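You operate a simulated robot arm through the tools that you are given. There is no shell and no other tool. Be economical: measure what you need, move in short steps, check, and stop when the job is done.

Carry out the task below with a simulated robot arm. There is one attempt and no reset: what you move stays moved.

TASK
Seat the dies by the pass card, then clamp the rail.
Fine: each die in the seat of the die bar that the card names.
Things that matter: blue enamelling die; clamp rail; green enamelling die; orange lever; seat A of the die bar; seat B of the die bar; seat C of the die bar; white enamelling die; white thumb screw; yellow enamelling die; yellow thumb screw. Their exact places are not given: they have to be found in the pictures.

It is judged by the outcome, as a careful person would: the job done as asked, and still so three seconds after it is handed in. It fails if anything else is knocked over, pushed out of place, dropped, spilled or broken.

THE ROBOT
A 7-joint arm with a two-finger parallel gripper, hanging from a carriage that runs on a rail from [-5, 1083] to [5, -1197] (x, y) and turns from -307 to 380 degrees about z. Base frame: it is fixed where the carriage stands at the start and does not move with it; the origin is on the floor, on the carriage's upright axis, x ahead of it, y to its left, z up; the surface under the hand at the start is at about z = 840. Lengths are in mm, angles in degrees, forces in N, time in s.
With the tool pointing down near the work surface it reaches from about 100 to 560 mm from the robot's upright axis, wherever it stands. Its first joint turns from -166.0 to 166.0 degrees. Places, roughly: clamp rail [600, 500, 900]; orange lever [900, 200, 900]; seat A of the die bar [400, 400, 900]; seat B of the die bar [500, 400, 900]; seat C of the die bar [600, 400, 900]; white thumb screw [300, 400, 900]; yellow thumb screw [800, 400, 900]. Payload 3.91 kg.
Tool frame: the origin (TCP) lies between the finger pads and is the grasp point; the fingertips stand 30 mm ahead of it; z points along the fingers, y is the line along which they close. The gripper opens to 110 mm. The fingers are 20 mm wide and 10 mm thick; the gripper's body (48 by 112 mm) begins 55 mm behind the TCP.
Orientation is that of the tool frame in the base frame, as a unit quaternion [w, x, y, z]. With the fingers straight down and closing along the base's y, the tool's x points along the base's -x, its y along +y and its z along -z.

THE INTERFACE
- The arm moves only by the tool drive_tool. Its argument "deltas" is a list of rows, each an object (a shift or turn left out is 0, a gripper value left out holds the last) with "turn": the turn, a rotation vector about the base's x, y, z in degrees, a list of three; "offset": the shift along the base's x, y, z in mm, a list of three; "hand": the closure, from 0 (fully open) to 1 (shut). In form: [{"turn": [wx, wy, wz], "offset": [tx, ty, tz], "hand": hand}, ...]. A call has 1 to 10 rows; each row shifts and turns the commanded pose from where the row before left it. Rows are played at 5 a second. More than 50 mm and 8.6 degrees between two rows, or a gripper value outside its range, and nothing of the call is played. A pose out of reach is approached as far as the arm can. The call stops where the force on the tool passes 40 N (or 10 N more than at its start, if that is more) or the arm is blocked; 0.2 s more then pass. Each finger travels about 108 mm/s and halts on what it meets, pressing with about 39 N; the grip force reading is that of the motor and also rises with nothing between the fingers. The clock runs only during rows and for 0.2 s after the last one: add rows that do not move to give the fingers time. The reply holds the time, the measured pose of the TCP, the force on the tool along the base axes, the opening and the grip force, in the units named above and with some noise, with the torque about the TCP (base axes, N m) and any sound that the robot's microphone picked up.
- Cameras (640 x 400 px; columns grow to the right, rows downward): "scene" is now at [238.4, 56.5, 1742]; the picture's right is [0.84, -0.54, 0.00], its down [-0.46, -0.72, -0.51] and it looks along [0.28, 0.43, -0.86] (base axes); focal length 277 px, centre (320, 200). "wrist" rides on the gripper at [72, 17, -103] in the tool frame; the picture's right is [-0.23, 0.97, 0.00], its down [-0.76, -0.18, -0.62] and it looks along [-0.61, -0.14, 0.78] (tool axes); focal length 222 px, centre (320, 200).
- grab_frame(camera): a new picture of that camera. It takes no simulated time.
- move_column(by): slides the trunk up (or, below 0, down) by that many mm; the arm and the scene camera ride with it, the base frame stays. It gives what a move gives, with no picture.
- steer(legs): drives the robot by 1 to 6 legs, each [ahead, left, turn to the left] in mm, mm and degrees, along the robot's own axes; the way and the turn of a leg run together, so that a leg with both is an arc; at most 1500 mm and 180 degrees a leg. The arm and the cameras ride along, it lands a little off, and it stops where it bumps. It keeps to its track: a leg is cut to what the track allows. It gives what a move gives.
- head_to(pan, tilt): turns the head with the scene camera to pan (to the left, within 155 degrees either way) and tilt (down, from -29 to 69), counted from straight ahead of the robot. It gives what a move gives.
- measure_at(camera, pixels): for up to 12 pixels [column, row] of the newest picture of that camera ("zoom" is the newest enlarged one), the place [x, y, z] in the base frame of the surface seen there, good to about 2 mm. It takes no simulated time.
- zoom(camera, box): a new picture of the part [left, top, right, bottom] of that camera's present view, enlarged. It takes no simulated time.
- job_done(): hands the job in; it is judged then, once.

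Keep the steps short. Do not move on a guess: measure, check each grasp and each placing, and mend mistakes. In all there are 80 turns and 48 pictures (those below and enlarged ones count). Leave the gripper open and the arm clear of the work at the hand-in unless told otherwise, and finish with a single line.

The tools are called after "Emit:" as a command line: name --argument value ..., lists and objects as JSON in quotes. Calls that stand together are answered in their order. drive_tool: Moves the arm, as the interface text tells. Its arguments: {"type":"object","properties":{"deltas":{"type":"array","items":{"type":"object","properties":{"turn":{"type":"array","items":{"type":"number"}},"offset":{"type":"array","items":{"type":"number"}},"hand":{"type":"number"}}}}},"required":["deltas"]} The other tools are called the same way: move_column (by) slides the trunk up or down; steer (legs) drives the base; head_to (pan, tilt) turns the head that bears the scene camera; grab_frame (camera) takes a picture; measure_at (camera, pixels) gives the place of the surface under pixels of a picture; zoom (camera, box) takes an enlarged picture of a part of a camera's view; job_done () hands the job in.

At the start:

```text
clock: 0.0
tcp_pos: [333.7, 429.5, 1143.0]
tool_rot: [0.001, 0.0, 1.0, 0.0]
force: [-0.7, -0.4, -0.2]
wrist_torque: [0.02, -0.03, 0.02]
finger_gap: 110.0
gripper_force: 0.1
trunk travel left (down, up): [-439.0, 141.0]
robot x, y, heading: [-1.0, 1.4, 0.1]
head pan, tilt: [57.3, 59.1]
```

scene: 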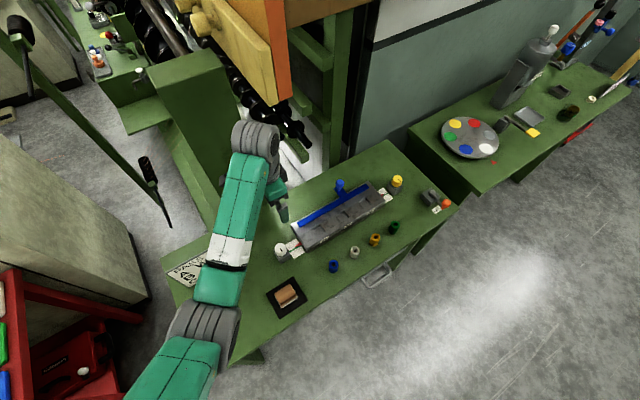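
wrist: 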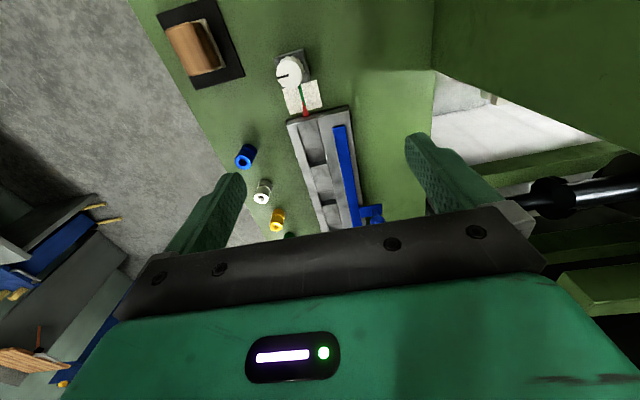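

I see the table with die bar, dies (blue, white, yellow, green), screws, and a card labelled "PASS..." near (190,270). I zoom on it and on the bar.

Emit:
zoom --camera "scene" --box '[160, 245, 220, 295]'

Emit:
zoom --camera "scene" --box '[260, 160, 460, 290]'

```text
8.00 times, centred on (190, 270) of scene
```

zoom: 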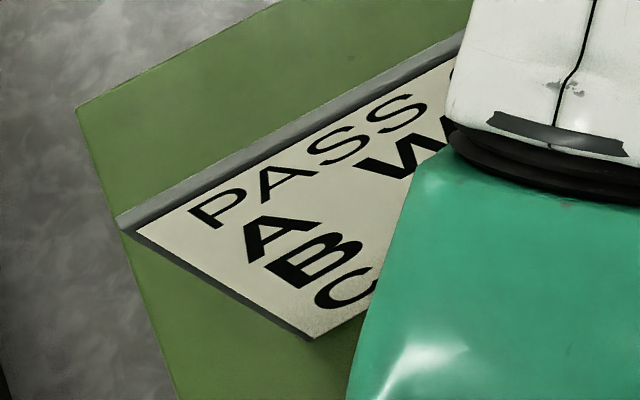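

```text
3.08 times, centred on (360, 225) of scene
```

zoom: 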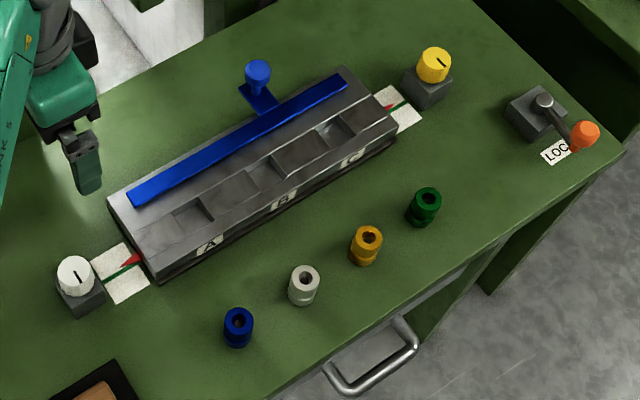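

The arm hides part of the card. I measure key features in this zoom, then shift the arm to uncover the card.

Emit:
measure_at --camera "zoom" --pixels '[[238, 318], [304, 273], [367, 234], [427, 197], [75, 272], [434, 62], [586, 132], [543, 102], [258, 72], [195, 225], [275, 178], [340, 135]]'

Emit:
drive_tool --deltas '[{"offset": [45, 0, 0]}, {"offset": [45, 0, 0]}, {"offset": [45, -20, 0]}, {"offset": [40, -20, 0]}, {}]'

Emit:
zoom --camera "scene" --box '[150, 230, 310, 330]'

```text
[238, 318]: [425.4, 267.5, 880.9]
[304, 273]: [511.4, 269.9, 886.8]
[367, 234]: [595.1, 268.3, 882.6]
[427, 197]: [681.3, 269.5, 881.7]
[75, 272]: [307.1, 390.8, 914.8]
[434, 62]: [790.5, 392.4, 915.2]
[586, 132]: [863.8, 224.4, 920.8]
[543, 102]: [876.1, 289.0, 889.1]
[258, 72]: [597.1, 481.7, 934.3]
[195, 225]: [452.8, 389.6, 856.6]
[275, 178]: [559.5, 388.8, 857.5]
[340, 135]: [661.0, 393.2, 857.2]
```

```text
clock: 1.2
tcp_pos: [509.2, 389.4, 1145.2]
tool_rot: [0.0, 0.001, 1.0, 0.0]
force: [0.4, 0.5, -0.1]
wrist_torque: [-0.01, 0.0, -0.02]
finger_gap: 110.0
gripper_force: 0.0
trunk travel left (down, up): [-439.0, 141.0]
robot x, y, heading: [0.8, -3.4, -0.1]
head pan, tilt: [57.3, 59.1]
```

```text
4.00 times, centred on (230, 280) of scene
```

zoom: 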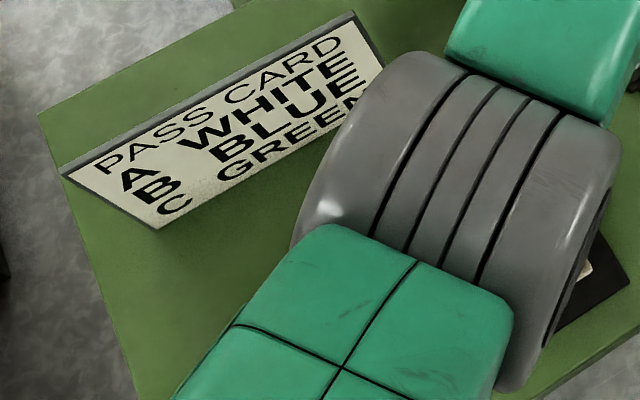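

Card: A = white, B = blue, C = green. Now a closer look at the bar, screws and rail with the wrist camera.

Emit:
grab_frame --camera "wrist"

Emit:
zoom --camera "scene" --box '[360, 160, 460, 222]'

```text
42 pictures are left
```

wrist: 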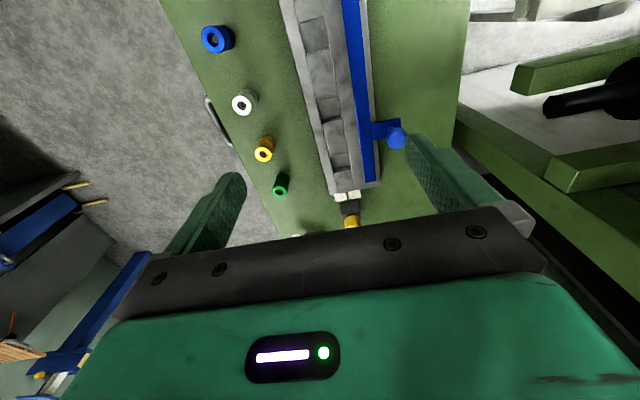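

```text
6.40 times, centred on (410, 191) of scene
```

zoom: 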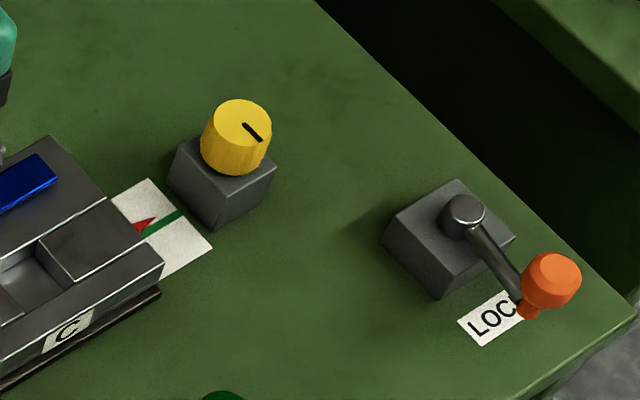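

Pointers (red) and green marks at the bar ends matter; I measure this end, the lever, and get a zoom of the other end.

Emit:
measure_at --camera "zoom" --pixels '[[138, 223], [152, 221], [158, 228], [178, 213], [240, 125], [262, 140], [245, 125], [465, 205], [550, 268], [470, 325], [505, 300], [120, 190]]'

Emit:
zoom --camera "scene" --box '[260, 180, 420, 280]'

```text
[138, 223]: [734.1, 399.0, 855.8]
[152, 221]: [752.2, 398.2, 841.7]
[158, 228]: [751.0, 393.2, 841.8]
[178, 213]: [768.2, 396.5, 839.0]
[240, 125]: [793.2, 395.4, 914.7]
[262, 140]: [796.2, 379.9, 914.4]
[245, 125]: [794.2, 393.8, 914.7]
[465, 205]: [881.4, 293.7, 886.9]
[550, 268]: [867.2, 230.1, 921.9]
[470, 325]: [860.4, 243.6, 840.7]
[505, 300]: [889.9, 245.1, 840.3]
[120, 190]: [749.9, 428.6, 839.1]
```

```text
4.00 times, centred on (340, 230) of scene
```

zoom: 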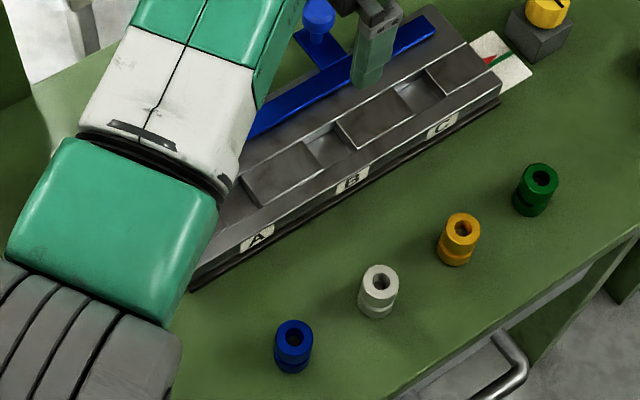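

The far items (x up to 880) are far from the carriage. I pull the arm in toward −y, so that the carriage can be driven left along its rail to face the bench.

Emit:
drive_tool --deltas '[{"offset": [-10, -48, 0]}, {"offset": [-10, -48, 0]}, {"offset": [-10, -48, 0]}, {"offset": [-10, -48, 0]}, {"offset": [-10, -48, 0]}, {"offset": [-10, -48, 0]}, {"offset": [-10, -48, 0]}, {}]'

Emit:
steer --legs '[[0, 300, 0]]'

Emit:
head_to --pan 10 --tilt 55

Emit:
grab_frame --camera "scene"

```text
clock: 3.0
tcp_pos: [439.0, 53.1, 1143.3]
tool_rot: [0.001, -0.001, 1.0, -0.001]
force: [-0.2, 0.8, 0.5]
wrist_torque: [-0.02, -0.01, -0.01]
finger_gap: 110.1
gripper_force: 0.0
trunk travel left (down, up): [-439.0, 141.0]
robot x, y, heading: [-1.9, 0.5, -0.1]
head pan, tilt: [57.3, 59.1]
```

```text
clock: 5.0
tcp_pos: [437.7, 353.8, 1143.1]
tool_rot: [0.0, 0.0, 1.0, 0.0]
force: [0.7, 0.4, -0.3]
wrist_torque: [-0.04, -0.01, 0.01]
finger_gap: 110.2
gripper_force: 0.0
trunk travel left (down, up): [-439.0, 141.0]
robot x, y, heading: [2.4, 301.4, 0.2]
head pan, tilt: [57.3, 59.1]
```

```text
clock: 6.2
tcp_pos: [437.7, 355.2, 1143.5]
tool_rot: [0.001, 0.0, 1.0, 0.0]
force: [-0.3, -0.7, 0.4]
wrist_torque: [0.0, 0.01, 0.01]
finger_gap: 109.9
gripper_force: 0.0
trunk travel left (down, up): [-439.0, 141.0]
robot x, y, heading: [-1.4, 300.6, 0.1]
head pan, tilt: [10.0, 55.0]
```

```text
39 pictures are left
```

scene: 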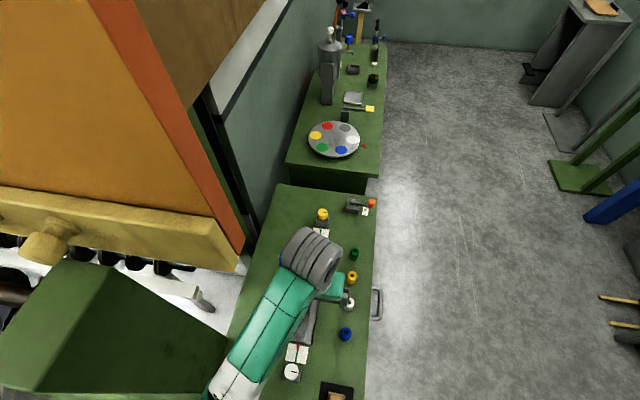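

I extend to look at the C end and lever with the wrist camera, testing reach as well.

Emit:
drive_tool --deltas '[{"offset": [48, 5, -10]}, {"offset": [48, 5, -10]}, {"offset": [48, 5, -20]}, {"offset": [46, 10, -40]}, {"offset": [0, 10, -40]}, {}]'

Emit:
grab_frame --camera "wrist"

```text
refused: row 3 steps farther than a row can; nothing moved
```

```text
38 pictures are left
```

wrist: 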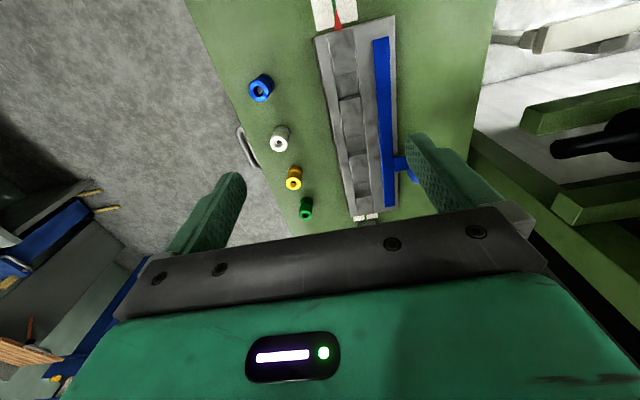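

Emit:
drive_tool --deltas '[{"offset": [48, 5, -10]}, {"offset": [48, 5, -10]}, {"offset": [44, 5, -20]}, {"offset": [40, 10, -25]}, {"offset": [20, 10, -40]}, {"offset": [0, 10, -30]}, {}]'

Emit:
zoom --camera "wrist" --box '[160, 0, 480, 200]'

```text
clock: 7.8
tcp_pos: [628.5, 394.4, 1014.0]
tool_rot: [0.001, -0.001, 1.0, 0.0]
force: [-0.2, -0.5, -0.9]
wrist_torque: [0.02, -0.03, 0.02]
finger_gap: 110.0
gripper_force: 0.3
out of reach, approached as far as the arm can: row 6
trunk travel left (down, up): [-439.0, 141.0]
robot x, y, heading: [-1.8, 300.7, 0.1]
head pan, tilt: [10.0, 55.0]
```

```text
2.00 times, centred on (320, 100) of wrist
```

zoom: 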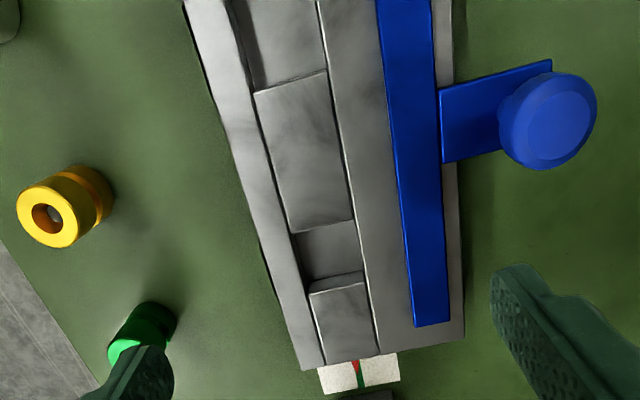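

Reach is limited here; lowering the trunk should help. I measure pointer/line first, then raise the tool and lower the trunk.

Emit:
measure_at --camera "zoom" --pixels '[[355, 364], [358, 372], [362, 386], [360, 378], [330, 255], [320, 240], [340, 320], [440, 320], [400, 200], [372, 350], [295, 360], [550, 120]]'

Emit:
drive_tool --deltas '[{"offset": [-10, 0, 45]}, {"offset": [-10, 0, 45]}, {"offset": [0, 0, 45]}, {"offset": [0, 0, 45]}, {"offset": [0, 0, 45]}, {}]'

Emit:
move_column --by -220

Emit:
grab_frame --camera "scene"

```text
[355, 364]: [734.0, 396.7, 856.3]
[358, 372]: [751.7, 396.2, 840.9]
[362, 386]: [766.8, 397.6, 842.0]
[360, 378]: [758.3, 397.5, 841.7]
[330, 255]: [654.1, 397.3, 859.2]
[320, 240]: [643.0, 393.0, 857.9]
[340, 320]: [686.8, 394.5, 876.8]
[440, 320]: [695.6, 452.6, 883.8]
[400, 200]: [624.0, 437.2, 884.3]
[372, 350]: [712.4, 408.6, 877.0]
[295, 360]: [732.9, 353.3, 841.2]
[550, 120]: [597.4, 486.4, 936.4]
```

```text
clock: 9.2
tcp_pos: [608.1, 395.0, 1239.2]
tool_rot: [0.0, -0.001, 1.0, 0.0]
force: [0.2, 0.7, -0.1]
wrist_torque: [-0.05, -0.04, 0.01]
finger_gap: 110.2
gripper_force: 0.1
trunk travel left (down, up): [-439.0, 141.0]
robot x, y, heading: [-0.2, 299.7, -0.1]
head pan, tilt: [10.0, 55.0]
```

```text
clock: 11.5
tcp_pos: [609.0, 395.0, 1018.9]
tool_rot: [0.0, 0.0, 1.0, 0.001]
force: [-0.5, -0.1, 0.4]
wrist_torque: [0.0, 0.0, 0.0]
finger_gap: 110.1
gripper_force: 0.0
trunk travel left (down, up): [-219.0, 361.0]
robot x, y, heading: [-3.3, 299.6, -0.0]
head pan, tilt: [10.0, 55.0]
```

```text
36 pictures are left
```

scene: 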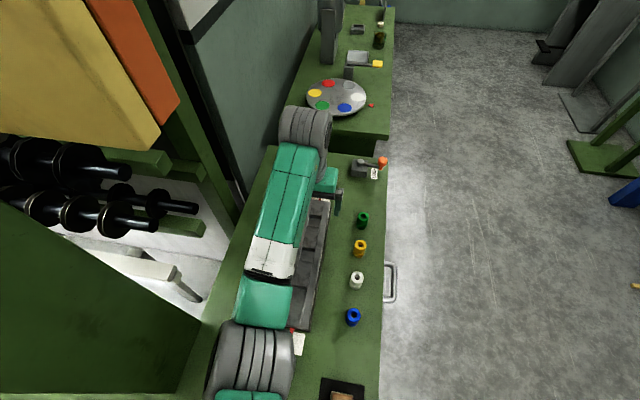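

C-end pointer sits on its green line (396.5 vs 397). Now check the A end: retract to x≈370.

Emit:
drive_tool --deltas '[{"offset": [-48, 0, 0]}, {"offset": [-48, 0, 0]}, {"offset": [-48, 0, 0]}, {"offset": [-48, 0, 0]}, {"offset": [-48, 0, 0]}, {}]'

Emit:
grab_frame --camera "wrist"

Emit:
zoom --camera "wrist" --box '[240, 0, 400, 100]'

Emit:
grab_frame --camera "scene"

```text
clock: 12.9
tcp_pos: [367.6, 395.0, 1018.3]
tool_rot: [-0.001, 0.001, 1.0, 0.001]
force: [-0.9, 0.2, -0.5]
wrist_torque: [-0.02, 0.01, 0.0]
finger_gap: 110.2
gripper_force: 0.0
trunk travel left (down, up): [-219.0, 361.0]
robot x, y, heading: [-6.1, 298.7, 0.0]
head pan, tilt: [10.0, 55.0]
```

```text
35 pictures are left
```

wrist: 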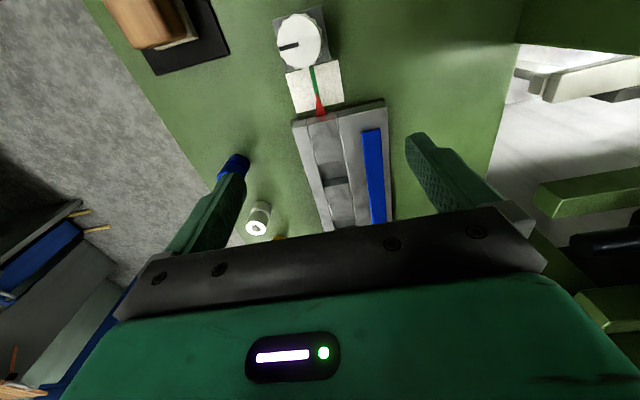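

```text
4.00 times, centred on (320, 50) of wrist
```

zoom: 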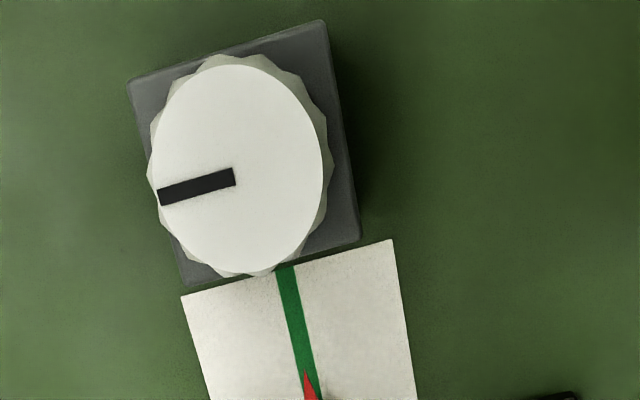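

```text
33 pictures are left
```

scene: 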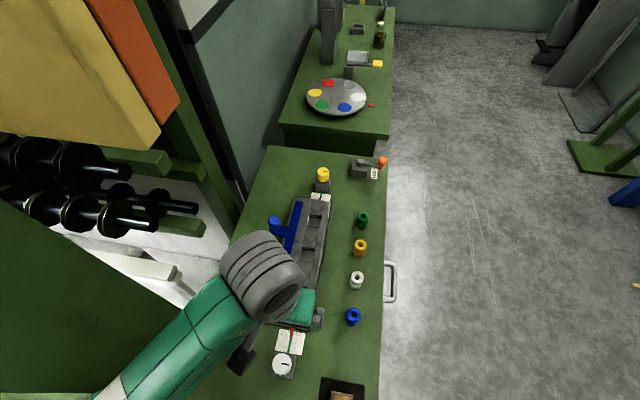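

Both pointers are on their lines. I zoom on the bar/rail and lever from the scene camera.

Emit:
zoom --camera "scene" --box '[335, 145, 399, 185]'

Emit:
zoom --camera "scene" --box '[260, 190, 388, 270]'

```text
10.00 times, centred on (367, 165) of scene
```

zoom: 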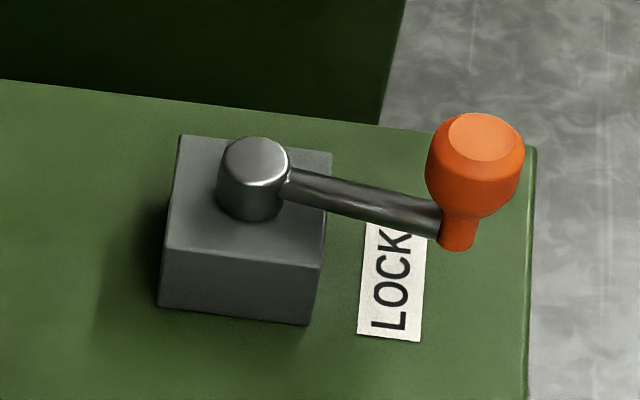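

```text
5.00 times, centred on (324, 230) of scene
```

zoom: 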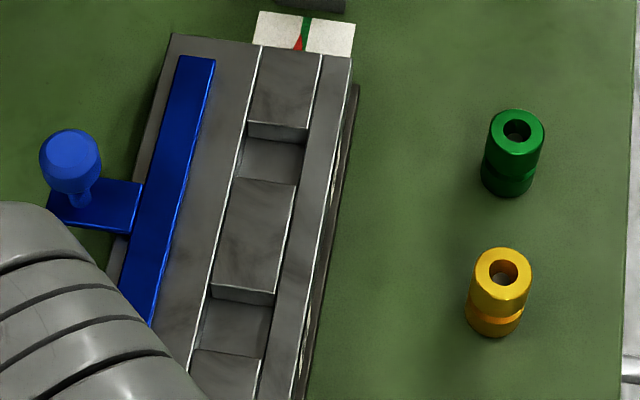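

Emit:
measure_at --camera "scene" --pixels '[[360.4, 160], [383.5, 158.7], [371, 164.5], [372.2, 177.5], [376.5, 178.3], [374, 172], [374.5, 169]]'

Emit:
measure_at --camera "zoom" --pixels '[[240, 172], [300, 150], [295, 178], [270, 160], [250, 118], [308, 128], [237, 180], [295, 190], [212, 286], [275, 295], [200, 345], [262, 355]]'

```text
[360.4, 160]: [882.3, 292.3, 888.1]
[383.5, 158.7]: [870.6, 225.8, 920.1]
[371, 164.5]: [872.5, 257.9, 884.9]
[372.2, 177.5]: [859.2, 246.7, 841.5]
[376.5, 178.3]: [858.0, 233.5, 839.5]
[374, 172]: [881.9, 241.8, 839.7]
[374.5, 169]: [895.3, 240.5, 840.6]
```

```text
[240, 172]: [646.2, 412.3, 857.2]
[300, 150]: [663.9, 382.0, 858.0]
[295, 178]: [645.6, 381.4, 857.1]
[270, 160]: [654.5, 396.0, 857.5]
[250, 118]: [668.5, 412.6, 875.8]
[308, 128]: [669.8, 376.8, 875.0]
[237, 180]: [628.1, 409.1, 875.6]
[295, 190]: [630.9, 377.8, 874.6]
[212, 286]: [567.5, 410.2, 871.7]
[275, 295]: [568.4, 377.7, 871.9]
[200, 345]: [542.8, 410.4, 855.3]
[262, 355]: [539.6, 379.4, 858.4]
```

Seats: pitch 100, centres about (450/550/650, 395), floor z≈857, blocks 875. I will grip dies closing along x. Rotate the hand 90° and move to in front of the dies to measure them from the wrist camera.

Emit:
drive_tool --deltas '[{"turn": [0, 0, 8.5], "offset": [14, -20, 0]}, {"turn": [0, 0, 8.5], "offset": [14, -20, 0]}, {"turn": [0, 0, 8.5], "offset": [14, -20, 0]}, {"turn": [0, 0, 8.5], "offset": [14, -20, 0]}, {"turn": [0, 0, 8.5], "offset": [14, -20, 0]}, {"turn": [0, 0, 8.5], "offset": [14, -20, 0]}, {"turn": [0, 0, 8.5], "offset": [14, -20, 0]}, {"turn": [0, 0, 8.5], "offset": [2, -25, 0]}, {"turn": [0, 0, 8.5]}, {"turn": [0, 0, 8.5]}]'

Emit:
drive_tool --deltas '[{"turn": [0, 0, 5]}, {}, {}]'

Emit:
grab_frame --camera "wrist"

```text
clock: 15.1
tcp_pos: [468.4, 230.8, 1018.3]
tool_rot: [0.0, -0.677, 0.736, 0.0]
force: [-0.9, -0.1, -0.7]
wrist_torque: [0.01, -0.02, -0.03]
finger_gap: 110.1
gripper_force: 0.1
trunk travel left (down, up): [-219.0, 361.0]
robot x, y, heading: [-3.7, 299.5, -0.0]
head pan, tilt: [10.0, 55.0]
```

```text
clock: 15.9
tcp_pos: [469.0, 231.2, 1018.9]
tool_rot: [0.0, 0.707, -0.707, 0.0]
force: [0.0, 0.1, 0.1]
wrist_torque: [0.0, 0.01, 0.0]
finger_gap: 109.9
gripper_force: 0.0
trunk travel left (down, up): [-219.0, 361.0]
robot x, y, heading: [-4.4, 294.2, 0.1]
head pan, tilt: [10.0, 55.0]
```

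```text
30 pictures are left
```

wrist: 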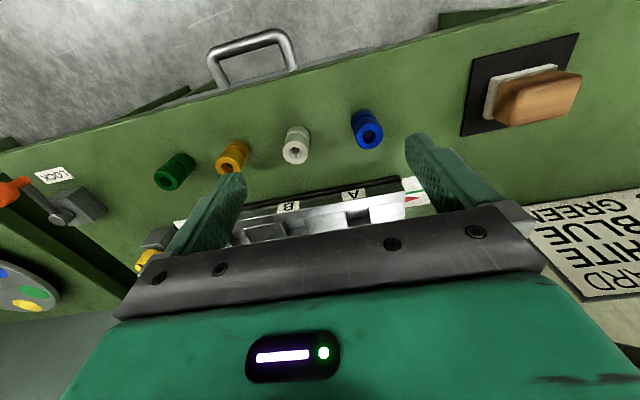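

Emit:
zoom --camera "wrist" --box '[240, 90, 400, 190]'

```text
4.00 times, centred on (320, 140) of wrist
```

zoom: 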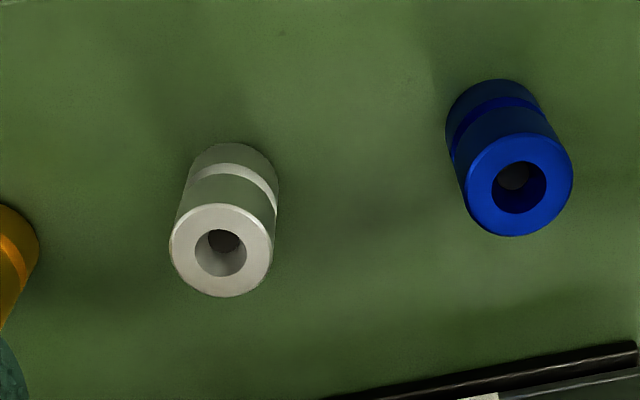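

Emit:
measure_at --camera "zoom" --pixels '[[180, 252], [266, 246], [220, 210], [222, 290], [476, 188], [563, 181], [517, 140], [522, 228], [225, 172], [225, 158], [490, 118], [222, 190]]'

```text
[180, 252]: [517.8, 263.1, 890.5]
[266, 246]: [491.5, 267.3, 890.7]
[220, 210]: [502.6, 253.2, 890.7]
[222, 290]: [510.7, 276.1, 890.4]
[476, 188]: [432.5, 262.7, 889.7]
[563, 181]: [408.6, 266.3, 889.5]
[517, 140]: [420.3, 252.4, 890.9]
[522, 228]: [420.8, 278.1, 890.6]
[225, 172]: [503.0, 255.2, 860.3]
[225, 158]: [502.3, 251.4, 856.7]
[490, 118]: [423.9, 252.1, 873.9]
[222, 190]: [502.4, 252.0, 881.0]
```

White die centre (505,265), top 890.5, height 50, ø≈29; blue (420.5,265). Narrow the hand to ~60 mm and come down over white.

Emit:
drive_tool --deltas '[{"hand": 0.45}, {"offset": [18, 17, 0]}, {"offset": [18, 17, -20]}, {"offset": [0, 0, -40]}, {}, {}]'

Emit:
grab_frame --camera "wrist"

```text
clock: 17.3
tcp_pos: [506.2, 264.9, 959.5]
tool_rot: [0.0, 0.708, -0.706, 0.001]
force: [0.0, 0.3, -0.3]
wrist_torque: [-0.01, 0.02, -0.01]
finger_gap: 60.6
gripper_force: 0.1
trunk travel left (down, up): [-219.0, 361.0]
robot x, y, heading: [0.0, 300.6, -0.1]
head pan, tilt: [10.0, 55.0]
```

```text
28 pictures are left
```

wrist: 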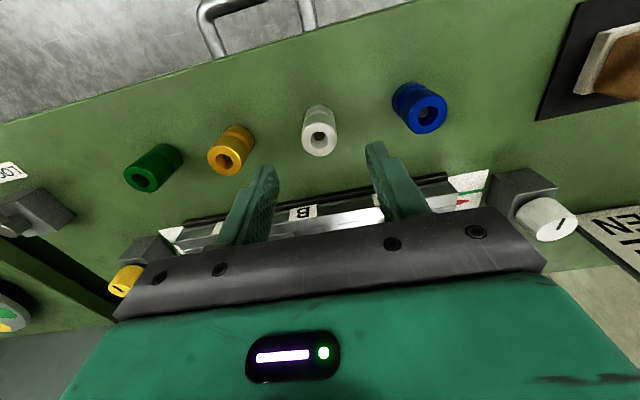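

Emit:
drive_tool --deltas '[{"offset": [-1, 0, -33]}, {"offset": [0, 0, -33]}, {}, {"hand": 1}, {}, {}, {}]'

Emit:
grab_frame --camera "wrist"

```text
clock: 18.9
tcp_pos: [502.8, 264.2, 892.7]
tool_rot: [0.0, -0.707, 0.708, 0.0]
force: [-0.7, -0.1, -0.4]
wrist_torque: [-0.01, 0.0, 0.02]
finger_gap: 28.6
gripper_force: 39.5
trunk travel left (down, up): [-219.0, 361.0]
robot x, y, heading: [0.3, 302.3, 0.1]
head pan, tilt: [10.0, 55.0]
```

```text
27 pictures are left
```

wrist: 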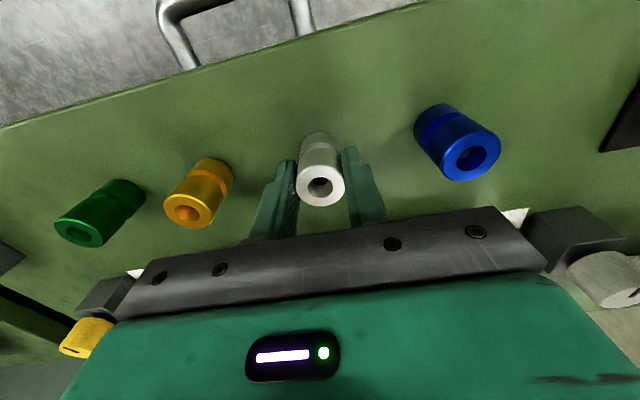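

White is gripped (28.6 mm). Lift and view the bar to pin down the seats' centres.

Emit:
drive_tool --deltas '[{"offset": [0, 0, 20]}, {"offset": [0, 0, 40]}, {"offset": [-10, 0, 40]}, {"offset": [0, -40, 20]}, {"offset": [0, -40, 0]}, {}]'

Emit:
zoom --camera "wrist" --box '[200, 120, 440, 270]'

```text
clock: 20.3
tcp_pos: [493.5, 183.7, 1011.3]
tool_rot: [0.0, 0.708, -0.706, 0.0]
force: [-0.1, 0.5, -0.6]
wrist_torque: [0.02, -0.02, -0.05]
finger_gap: 28.8
gripper_force: 39.4
trunk travel left (down, up): [-219.0, 361.0]
robot x, y, heading: [-1.4, 301.6, 0.3]
head pan, tilt: [10.0, 55.0]
```

```text
2.67 times, centred on (320, 195) of wrist
```

zoom: 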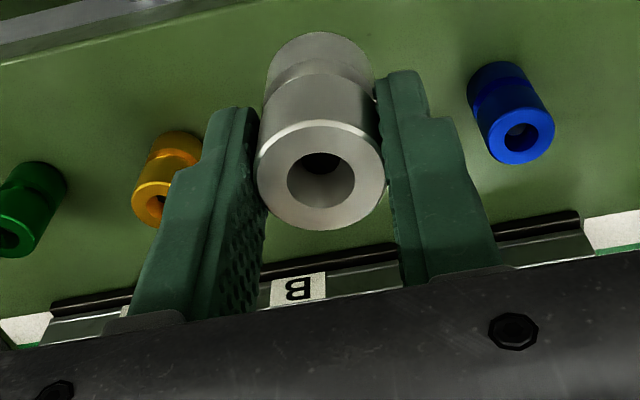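

Emit:
measure_at --camera "zoom" --pixels '[[264, 170], [378, 165], [320, 126], [324, 224]]'

Emit:
zoom --camera "scene" --box '[260, 185, 420, 285]'

```text
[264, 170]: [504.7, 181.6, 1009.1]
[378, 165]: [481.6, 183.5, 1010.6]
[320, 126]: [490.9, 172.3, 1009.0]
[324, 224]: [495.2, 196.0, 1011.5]
```

```text
4.00 times, centred on (340, 235) of scene
```

zoom: 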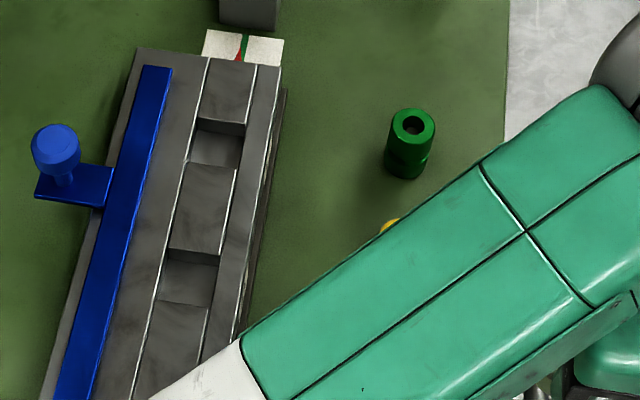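

Emit:
measure_at --camera "zoom" --pixels '[[220, 119], [212, 170], [215, 145], [196, 250], [185, 306], [180, 283], [180, 215], [232, 215], [163, 283], [214, 283], [205, 215], [250, 150]]'

```text
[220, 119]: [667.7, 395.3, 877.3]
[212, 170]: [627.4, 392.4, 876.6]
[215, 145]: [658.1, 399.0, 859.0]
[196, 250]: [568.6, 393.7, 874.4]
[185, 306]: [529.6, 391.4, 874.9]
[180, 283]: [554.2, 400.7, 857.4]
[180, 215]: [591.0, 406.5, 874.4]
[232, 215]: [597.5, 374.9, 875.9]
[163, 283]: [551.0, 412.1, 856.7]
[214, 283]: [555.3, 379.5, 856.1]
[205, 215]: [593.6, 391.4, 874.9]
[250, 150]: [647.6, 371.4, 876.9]
```

White's centre equals the TCP. Seats: C≈(647.6,395), B≈(549,395), so A≈(449.5,395). Move above A and descend partway, then check.

Emit:
drive_tool --deltas '[{"offset": [-11, 40, 0]}, {"offset": [-11, 45, 0]}, {"offset": [-11, 45, 0]}, {"offset": [-11, 45, 0]}, {"offset": [0, 36, 0]}, {"offset": [0, 0, -40]}, {"offset": [0, 0, -30]}, {}]'

Emit:
grab_frame --camera "wrist"

Emit:
zoom --camera "scene" --box '[240, 200, 400, 300]'

```text
clock: 22.1
tcp_pos: [453.7, 411.1, 948.8]
tool_rot: [-0.007, 0.708, -0.706, -0.002]
force: [-0.2, -0.1, -1.0]
wrist_torque: [0.0, 0.01, -0.01]
finger_gap: 28.8
gripper_force: 39.2
trunk travel left (down, up): [-219.0, 361.0]
robot x, y, heading: [-2.4, 301.9, -0.2]
head pan, tilt: [10.0, 55.0]
```

```text
24 pictures are left
```

wrist: 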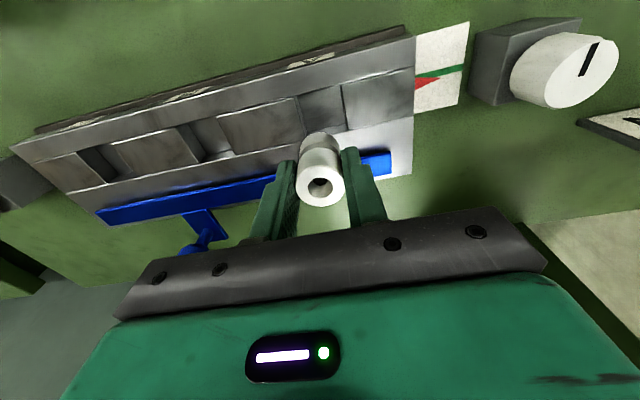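

```text
4.00 times, centred on (320, 250) of scene
```

zoom: 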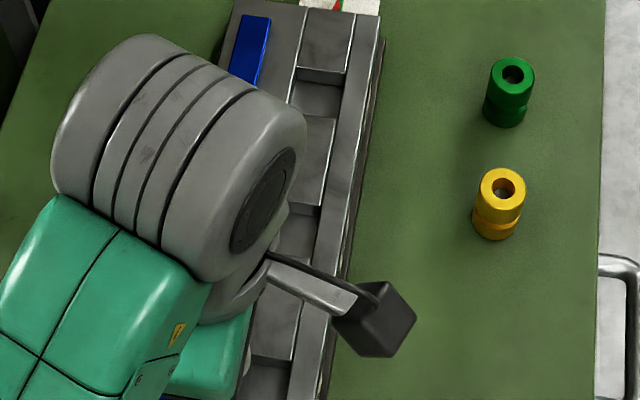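

TCP reads y=411, not 395 as commanded; let it settle and measure pocket A in the wrist view.

Emit:
measure_at --camera "wrist" --pixels '[[298, 110], [342, 100], [322, 110], [310, 95], [320, 88], [330, 125], [270, 125], [375, 100], [275, 104], [290, 145], [320, 183]]'

Emit:
drive_tool --deltas '[{}, {}, {}]'

```text
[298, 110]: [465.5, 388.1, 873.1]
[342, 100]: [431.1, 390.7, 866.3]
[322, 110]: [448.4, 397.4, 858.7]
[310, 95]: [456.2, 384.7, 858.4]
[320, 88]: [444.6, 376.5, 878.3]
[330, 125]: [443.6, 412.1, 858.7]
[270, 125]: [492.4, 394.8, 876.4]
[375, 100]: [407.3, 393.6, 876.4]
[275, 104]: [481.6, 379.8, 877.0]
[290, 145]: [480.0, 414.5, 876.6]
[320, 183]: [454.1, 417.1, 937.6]
```

```text
clock: 22.9
tcp_pos: [452.5, 411.3, 946.6]
tool_rot: [-0.008, 0.708, -0.706, -0.005]
force: [0.2, -0.6, -0.6]
wrist_torque: [-0.02, 0.0, 0.01]
finger_gap: 28.8
gripper_force: 38.7
trunk travel left (down, up): [-219.0, 361.0]
robot x, y, heading: [1.2, 296.1, 0.1]
head pan, tilt: [10.0, 55.0]
```

The arm stands off its command by 16 mm with no force: probably a joint limit. I lift and back out to see where it tracks.

Emit:
drive_tool --deltas '[{"offset": [0, 0, 40]}, {"offset": [0, 0, 30]}, {}]'

```text
clock: 23.7
tcp_pos: [450.5, 393.6, 1013.8]
tool_rot: [0.0, -0.707, 0.707, 0.0]
force: [0.3, 0.8, -0.8]
wrist_torque: [0.01, -0.02, 0.0]
finger_gap: 28.9
gripper_force: 38.7
trunk travel left (down, up): [-219.0, 361.0]
robot x, y, heading: [-1.8, 302.3, 0.0]
head pan, tilt: [10.0, 55.0]
```

It tracks here, so low down the arm folds too far. I raise the trunk 110 mm, then descend with the arm.

Emit:
move_column --by 110

Emit:
drive_tool --deltas '[{"offset": [-1, 1, -45]}, {"offset": [0, 0, -45]}, {"offset": [0, 0, -45]}, {"offset": [0, 0, -40]}, {}, {}]'

```text
clock: 25.1
tcp_pos: [449.5, 394.5, 1123.0]
tool_rot: [0.001, -0.707, 0.708, 0.0]
force: [0.0, 0.4, -0.9]
wrist_torque: [0.02, -0.02, 0.03]
finger_gap: 28.7
gripper_force: 38.8
trunk travel left (down, up): [-329.0, 251.0]
robot x, y, heading: [-3.1, 302.2, 0.2]
head pan, tilt: [10.0, 55.0]
```

```text
clock: 26.6
tcp_pos: [448.4, 395.1, 948.2]
tool_rot: [-0.001, -0.707, 0.707, 0.0]
force: [-0.8, 0.3, -0.7]
wrist_torque: [0.04, -0.01, -0.01]
finger_gap: 29.1
gripper_force: 38.7
trunk travel left (down, up): [-329.0, 251.0]
robot x, y, heading: [-0.9, 305.8, 0.2]
head pan, tilt: [10.0, 55.0]
```

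Tracking is good, centred on pocket A (448.5, 395). Descend to seat.

Emit:
drive_tool --deltas '[{"offset": [0, 0, -20]}, {"offset": [0, 0, -12]}, {"offset": [0, 0, -5]}, {}, {}]'

```text
clock: 27.8
tcp_pos: [449.2, 395.3, 911.2]
tool_rot: [0.001, 0.708, -0.707, 0.0]
force: [-0.4, 0.0, -0.7]
wrist_torque: [0.01, 0.04, -0.01]
finger_gap: 28.9
gripper_force: 39.3
trunk travel left (down, up): [-329.0, 251.0]
robot x, y, heading: [-3.7, 299.3, -0.0]
head pan, tilt: [10.0, 55.0]
```

Emit:
drive_tool --deltas '[{"offset": [0, 0, -1]}, {}, {"offset": [0, 0, -1]}, {}]'

Emit:
drive_tool --deltas '[{"offset": [0, 0, -1]}, {}]'

```text
clock: 28.8
tcp_pos: [448.9, 395.6, 908.0]
tool_rot: [0.0, 0.707, -0.707, 0.0]
force: [-0.8, 0.5, 4.4]
wrist_torque: [0.02, 0.05, 0.02]
finger_gap: 29.0
gripper_force: 38.5
trunk travel left (down, up): [-329.0, 251.0]
robot x, y, heading: [-3.1, 301.7, 0.5]
head pan, tilt: [10.0, 55.0]
```

```text
clock: 29.4
tcp_pos: [450.0, 396.4, 909.1]
tool_rot: [0.0, 0.707, -0.707, 0.0]
force: [-7.7, -1.8, 24.2]
wrist_torque: [-0.04, 0.37, 0.01]
finger_gap: 28.6
gripper_force: 39.0
trunk travel left (down, up): [-329.0, 251.0]
robot x, y, heading: [0.0, 301.1, -0.1]
head pan, tilt: [10.0, 55.0]
```

Contact with the floor (24 N). Ease up 1 mm, open to 60 mm, lift.

Emit:
drive_tool --deltas '[{"offset": [0, 0, 1.5]}, {"hand": 0.45}, {}, {}, {"offset": [0, 0, 30]}, {"offset": [0, 0, 40]}, {"offset": [0, -40, 10]}, {"offset": [0, -40, 0]}, {"offset": [-14, -30, 0]}, {"offset": [-14, -20, 0]}]'

Emit:
grab_frame --camera "wrist"

```text
clock: 31.6
tcp_pos: [421.1, 265.2, 988.0]
tool_rot: [0.0, 0.708, -0.706, -0.001]
force: [0.0, 0.2, 0.3]
wrist_torque: [0.02, 0.03, -0.02]
finger_gap: 60.7
gripper_force: 0.1
trunk travel left (down, up): [-329.0, 251.0]
robot x, y, heading: [0.3, 300.8, 0.1]
head pan, tilt: [10.0, 55.0]
```

```text
22 pictures are left
```

wrist: 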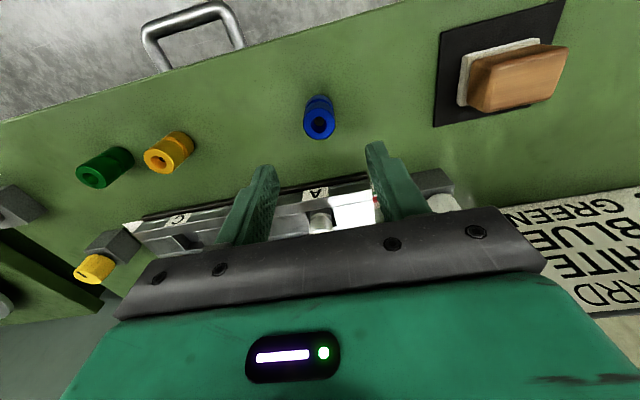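

White is upright in A. I am above blue; descend and grip it.

Emit:
drive_tool --deltas '[{"offset": [0, 0, -45]}, {"offset": [0, 0, -30]}, {"offset": [0, 0, -20]}, {}, {"hand": 1}, {}, {}, {}]'

```text
clock: 33.4
tcp_pos: [422.2, 265.4, 894.4]
tool_rot: [0.0, -0.707, 0.707, 0.0]
force: [0.1, -0.2, 0.1]
wrist_torque: [0.03, 0.01, 0.0]
finger_gap: 28.8
gripper_force: 39.0
trunk travel left (down, up): [-329.0, 251.0]
robot x, y, heading: [-0.6, 301.5, 0.2]
head pan, tilt: [10.0, 55.0]
```

Gripped. Lift and carry to over seat B (548.5, 395).

Emit:
drive_tool --deltas '[{"offset": [0, 0, 40]}, {"offset": [0, 0, 45]}, {"offset": [0, 0, 20]}, {"offset": [40, 20, 0]}, {"offset": [40, 25, 0]}, {"offset": [35, 30, 0]}, {"offset": [12, 30, 0]}, {"offset": [0, 25, 0]}, {"offset": [0, 0, -40]}, {}]'

Emit:
drive_tool --deltas '[{}]'

Emit:
grab_frame --camera "wrist"

```text
clock: 35.5
tcp_pos: [547.0, 394.6, 959.0]
tool_rot: [0.0, -0.707, 0.707, 0.0]
force: [-0.4, 0.3, 0.1]
wrist_torque: [0.01, 0.01, -0.02]
finger_gap: 28.5
gripper_force: 39.3
out of reach, approached as far as the arm can: row 2
trunk travel left (down, up): [-329.0, 251.0]
robot x, y, heading: [-2.6, 296.7, 0.1]
head pan, tilt: [10.0, 55.0]
```

```text
clock: 36.0
tcp_pos: [546.9, 395.9, 960.8]
tool_rot: [0.0, -0.707, 0.707, 0.001]
force: [0.6, -0.1, -0.3]
wrist_torque: [0.0, -0.01, -0.02]
finger_gap: 28.6
gripper_force: 39.1
trunk travel left (down, up): [-329.0, 251.0]
robot x, y, heading: [-2.0, 299.3, -0.1]
head pan, tilt: [10.0, 55.0]
```

```text
21 pictures are left
```

wrist: 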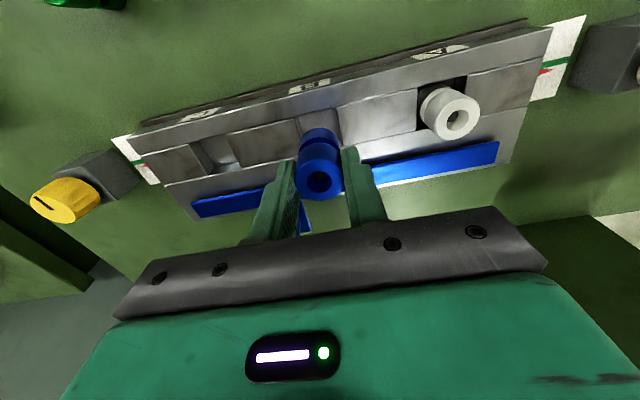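

White sits well in A. Check the blue die against pocket B.

Emit:
measure_at --camera "wrist" --pixels '[[302, 179], [337, 176], [320, 164], [321, 196], [297, 130], [337, 118], [318, 120], [428, 118], [475, 115], [450, 98], [453, 138]]'

```text
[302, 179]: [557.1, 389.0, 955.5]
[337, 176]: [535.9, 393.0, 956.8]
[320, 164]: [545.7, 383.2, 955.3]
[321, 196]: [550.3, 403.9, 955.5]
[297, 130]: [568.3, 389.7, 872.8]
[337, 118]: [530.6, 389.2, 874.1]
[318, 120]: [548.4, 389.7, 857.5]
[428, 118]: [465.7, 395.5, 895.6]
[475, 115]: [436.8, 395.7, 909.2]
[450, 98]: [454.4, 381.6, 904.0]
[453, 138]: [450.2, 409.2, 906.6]
```

Shift +2 x, +1 y; descend gently.

Emit:
drive_tool --deltas '[{"offset": [2, 1, -20]}, {"offset": [0, 0, -15]}, {"offset": [0, 0, -10]}, {}, {"offset": [0, 0, -2]}, {}]'

Emit:
drive_tool --deltas '[{"offset": [0, 0, -1]}, {}]'

```text
clock: 37.4
tcp_pos: [551.0, 396.1, 913.9]
tool_rot: [0.0, 0.707, -0.707, 0.0]
force: [-0.5, 0.2, -0.5]
wrist_torque: [0.0, 0.0, 0.01]
finger_gap: 28.9
gripper_force: 39.0
trunk travel left (down, up): [-329.0, 251.0]
robot x, y, heading: [-2.3, 302.5, 0.1]
head pan, tilt: [10.0, 55.0]
```

```text
clock: 38.0
tcp_pos: [549.6, 397.5, 912.9]
tool_rot: [0.0, 0.707, -0.707, 0.0]
force: [-3.6, -1.9, 8.1]
wrist_torque: [-0.08, 0.17, -0.03]
finger_gap: 28.5
gripper_force: 39.5
trunk travel left (down, up): [-329.0, 251.0]
robot x, y, heading: [-1.8, 301.3, 0.2]
head pan, tilt: [10.0, 55.0]
```

Contact. Release, lift, and go toward green, passing high.

Emit:
drive_tool --deltas '[{"hand": 0.45}, {}, {}, {"offset": [0, 0, 40]}, {"offset": [0, 0, 45]}, {"offset": [0, -25, 40]}, {"offset": [0, -35, 30]}, {"offset": [20, -40, 0]}, {"offset": [30, -32, 0]}, {}]'

Emit:
move_column --by -110

Emit:
drive_tool --deltas '[{"offset": [35, 0, 0]}, {"offset": [35, 0, 0]}, {}]'

Emit:
grab_frame --camera "wrist"

```text
clock: 40.1
tcp_pos: [601.2, 264.8, 1067.2]
tool_rot: [0.001, -0.707, 0.707, 0.0]
force: [-0.4, -0.1, 0.4]
wrist_torque: [-0.01, 0.06, -0.02]
finger_gap: 60.4
gripper_force: 0.1
trunk travel left (down, up): [-329.0, 251.0]
robot x, y, heading: [-0.7, 297.2, 0.4]
head pan, tilt: [10.0, 55.0]
```

```text
clock: 41.6
tcp_pos: [600.9, 265.0, 957.2]
tool_rot: [0.001, 0.708, -0.707, 0.0]
force: [-0.6, 0.3, 0.0]
wrist_torque: [0.01, 0.02, -0.01]
finger_gap: 60.4
gripper_force: 0.1
trunk travel left (down, up): [-219.0, 361.0]
robot x, y, heading: [-1.2, 300.1, 0.3]
head pan, tilt: [10.0, 55.0]
```

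```text
clock: 42.4
tcp_pos: [672.1, 264.5, 956.7]
tool_rot: [0.0, 0.708, -0.707, 0.0]
force: [0.2, 0.9, 0.1]
wrist_torque: [0.0, 0.04, 0.0]
finger_gap: 60.5
gripper_force: 0.1
trunk travel left (down, up): [-219.0, 361.0]
robot x, y, heading: [0.5, 296.3, 0.0]
head pan, tilt: [10.0, 55.0]
```

```text
20 pictures are left
```

wrist: 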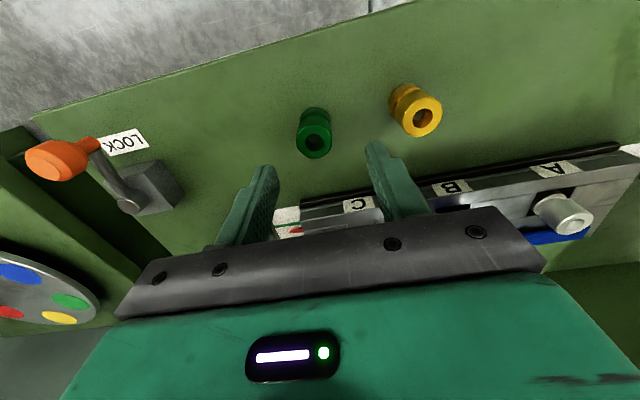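

Emit:
measure_at --camera "wrist" --pixels '[[301, 143], [331, 141], [315, 130], [317, 158], [105, 142], [145, 150], [143, 132], [108, 150]]'

```text
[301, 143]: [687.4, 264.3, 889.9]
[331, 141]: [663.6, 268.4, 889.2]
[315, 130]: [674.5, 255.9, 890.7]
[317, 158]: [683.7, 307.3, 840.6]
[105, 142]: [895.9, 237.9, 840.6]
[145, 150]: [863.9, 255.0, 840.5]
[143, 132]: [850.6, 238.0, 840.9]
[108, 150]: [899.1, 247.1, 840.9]
```

Emit:
drive_tool --deltas '[{"offset": [3, 1, -33]}, {"offset": [0, 0, -30]}, {}, {"hand": 1}, {}, {}, {}]'

```text
clock: 44.0
tcp_pos: [673.9, 266.8, 895.2]
tool_rot: [0.0, 0.708, -0.706, 0.001]
force: [-0.2, 0.1, 0.2]
wrist_torque: [0.02, -0.01, -0.03]
finger_gap: 28.6
gripper_force: 39.3
trunk travel left (down, up): [-219.0, 361.0]
robot x, y, heading: [-3.9, 297.9, 0.2]
head pan, tilt: [10.0, 55.0]
```

Gripped. Lift and carry to above seat C (648.5, 395).

Emit:
drive_tool --deltas '[{"offset": [0, 0, 30]}, {"offset": [0, 0, 40]}, {"offset": [-10, 35, 0]}, {"offset": [-10, 40, 0]}, {"offset": [-5, 40, 0]}, {"offset": [0, 13, -5]}, {}, {}]'

Emit:
grab_frame --camera "wrist"

```text
clock: 45.8
tcp_pos: [649.3, 394.2, 959.7]
tool_rot: [0.0, -0.707, 0.707, 0.0]
force: [0.1, -0.2, -0.5]
wrist_torque: [-0.03, 0.0, -0.02]
finger_gap: 28.4
gripper_force: 39.0
trunk travel left (down, up): [-219.0, 361.0]
robot x, y, heading: [-2.5, 297.7, 0.2]
head pan, tilt: [10.0, 55.0]
```

```text
19 pictures are left
```

wrist: 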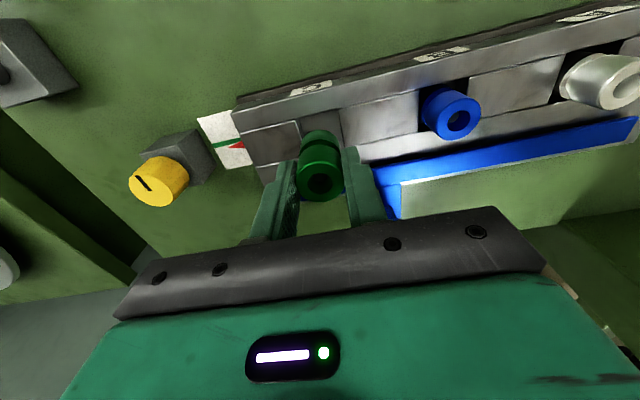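

Emit:
measure_at --camera "wrist" --pixels '[[301, 180], [338, 178], [319, 166], [321, 198], [298, 132], [341, 122], [318, 125], [432, 120], [477, 112], [456, 98], [457, 138]]'

```text
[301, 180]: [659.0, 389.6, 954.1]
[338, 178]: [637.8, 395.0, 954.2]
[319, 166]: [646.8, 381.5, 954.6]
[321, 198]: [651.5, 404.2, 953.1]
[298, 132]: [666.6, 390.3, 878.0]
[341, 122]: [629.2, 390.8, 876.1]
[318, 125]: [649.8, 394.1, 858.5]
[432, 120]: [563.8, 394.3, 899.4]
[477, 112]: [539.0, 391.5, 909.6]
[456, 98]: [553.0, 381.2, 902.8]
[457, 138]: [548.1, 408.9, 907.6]
```

Aligned (add +1.5 y). Descend to contact.

Emit:
drive_tool --deltas '[{"offset": [0, 1.5, -20]}, {"offset": [0, 0, -15]}, {"offset": [0, 0, -9]}, {}, {"offset": [0, 0, -2]}, {}]'

Emit:
drive_tool --deltas '[{"offset": [0, 0, -1]}, {}]'

```text
clock: 47.2
tcp_pos: [649.7, 394.6, 914.3]
tool_rot: [0.0, -0.707, 0.707, 0.0]
force: [-0.8, -0.6, 0.9]
wrist_torque: [-0.03, -0.01, -0.01]
finger_gap: 28.6
gripper_force: 38.9
trunk travel left (down, up): [-219.0, 361.0]
robot x, y, heading: [-0.3, 301.1, 0.1]
head pan, tilt: [10.0, 55.0]
```

```text
clock: 47.8
tcp_pos: [649.7, 395.5, 913.5]
tool_rot: [0.0, 0.707, -0.707, 0.001]
force: [-4.7, -0.2, 13.6]
wrist_torque: [-0.01, 0.24, 0.0]
finger_gap: 28.4
gripper_force: 39.2
trunk travel left (down, up): [-219.0, 361.0]
robot x, y, heading: [-1.5, 300.8, -0.3]
head pan, tilt: [10.0, 55.0]
```

Contact. Release, lift, back off, and look at the result and the rail.

Emit:
drive_tool --deltas '[{"hand": 0.45}, {}, {}, {"offset": [0, 0, 40]}, {"offset": [0, 0, 45]}, {"offset": [0, -25, 20]}, {"offset": [-10, -45, 0]}, {"offset": [-10, -45, 0]}, {"offset": [-10, -45, 0]}, {"offset": [-10, -45, 0]}]'

Emit:
zoom --camera "scene" --box '[240, 150, 400, 250]'

Emit:
grab_frame --camera "wrist"

```text
clock: 50.0
tcp_pos: [607.6, 190.5, 1017.0]
tool_rot: [0.0, 0.708, -0.707, 0.0]
force: [0.1, 0.7, 0.1]
wrist_torque: [0.01, 0.0, 0.0]
finger_gap: 60.5
gripper_force: 0.2
trunk travel left (down, up): [-219.0, 361.0]
robot x, y, heading: [-5.8, 300.6, 0.4]
head pan, tilt: [10.0, 55.0]
```

```text
4.00 times, centred on (320, 200) of scene
```

zoom: 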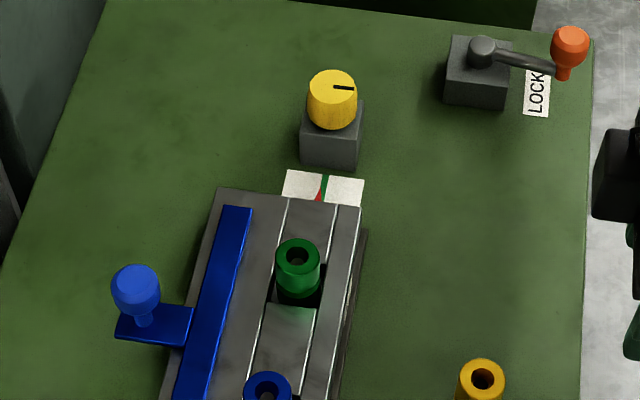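

```text
17 pictures are left
```

wrist: 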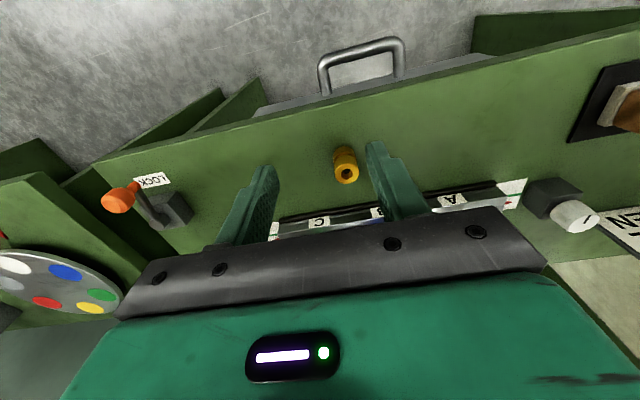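

All three dies are seated. A tight zoom at the C pointer to verify alignment, while the view is free.

Emit:
zoom --camera "scene" --box '[304, 188, 336, 208]'

```text
16.00 times, centred on (320, 198) of scene
```

zoom: 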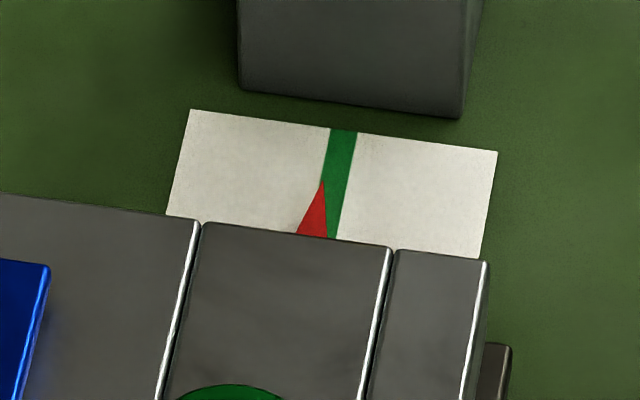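

Emit:
measure_at --camera "zoom" --pixels '[[322, 187], [318, 215], [302, 232], [326, 234], [328, 190], [348, 190], [344, 135], [333, 234], [339, 190], [215, 190], [470, 190], [320, 205]]'

```text
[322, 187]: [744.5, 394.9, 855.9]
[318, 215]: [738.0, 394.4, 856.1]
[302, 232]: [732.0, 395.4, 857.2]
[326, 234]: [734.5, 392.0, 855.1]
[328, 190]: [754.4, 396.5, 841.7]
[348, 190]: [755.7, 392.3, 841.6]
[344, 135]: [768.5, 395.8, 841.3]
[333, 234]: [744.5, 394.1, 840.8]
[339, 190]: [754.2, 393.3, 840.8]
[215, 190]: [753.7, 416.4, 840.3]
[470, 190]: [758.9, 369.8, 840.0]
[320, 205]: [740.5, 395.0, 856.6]
```

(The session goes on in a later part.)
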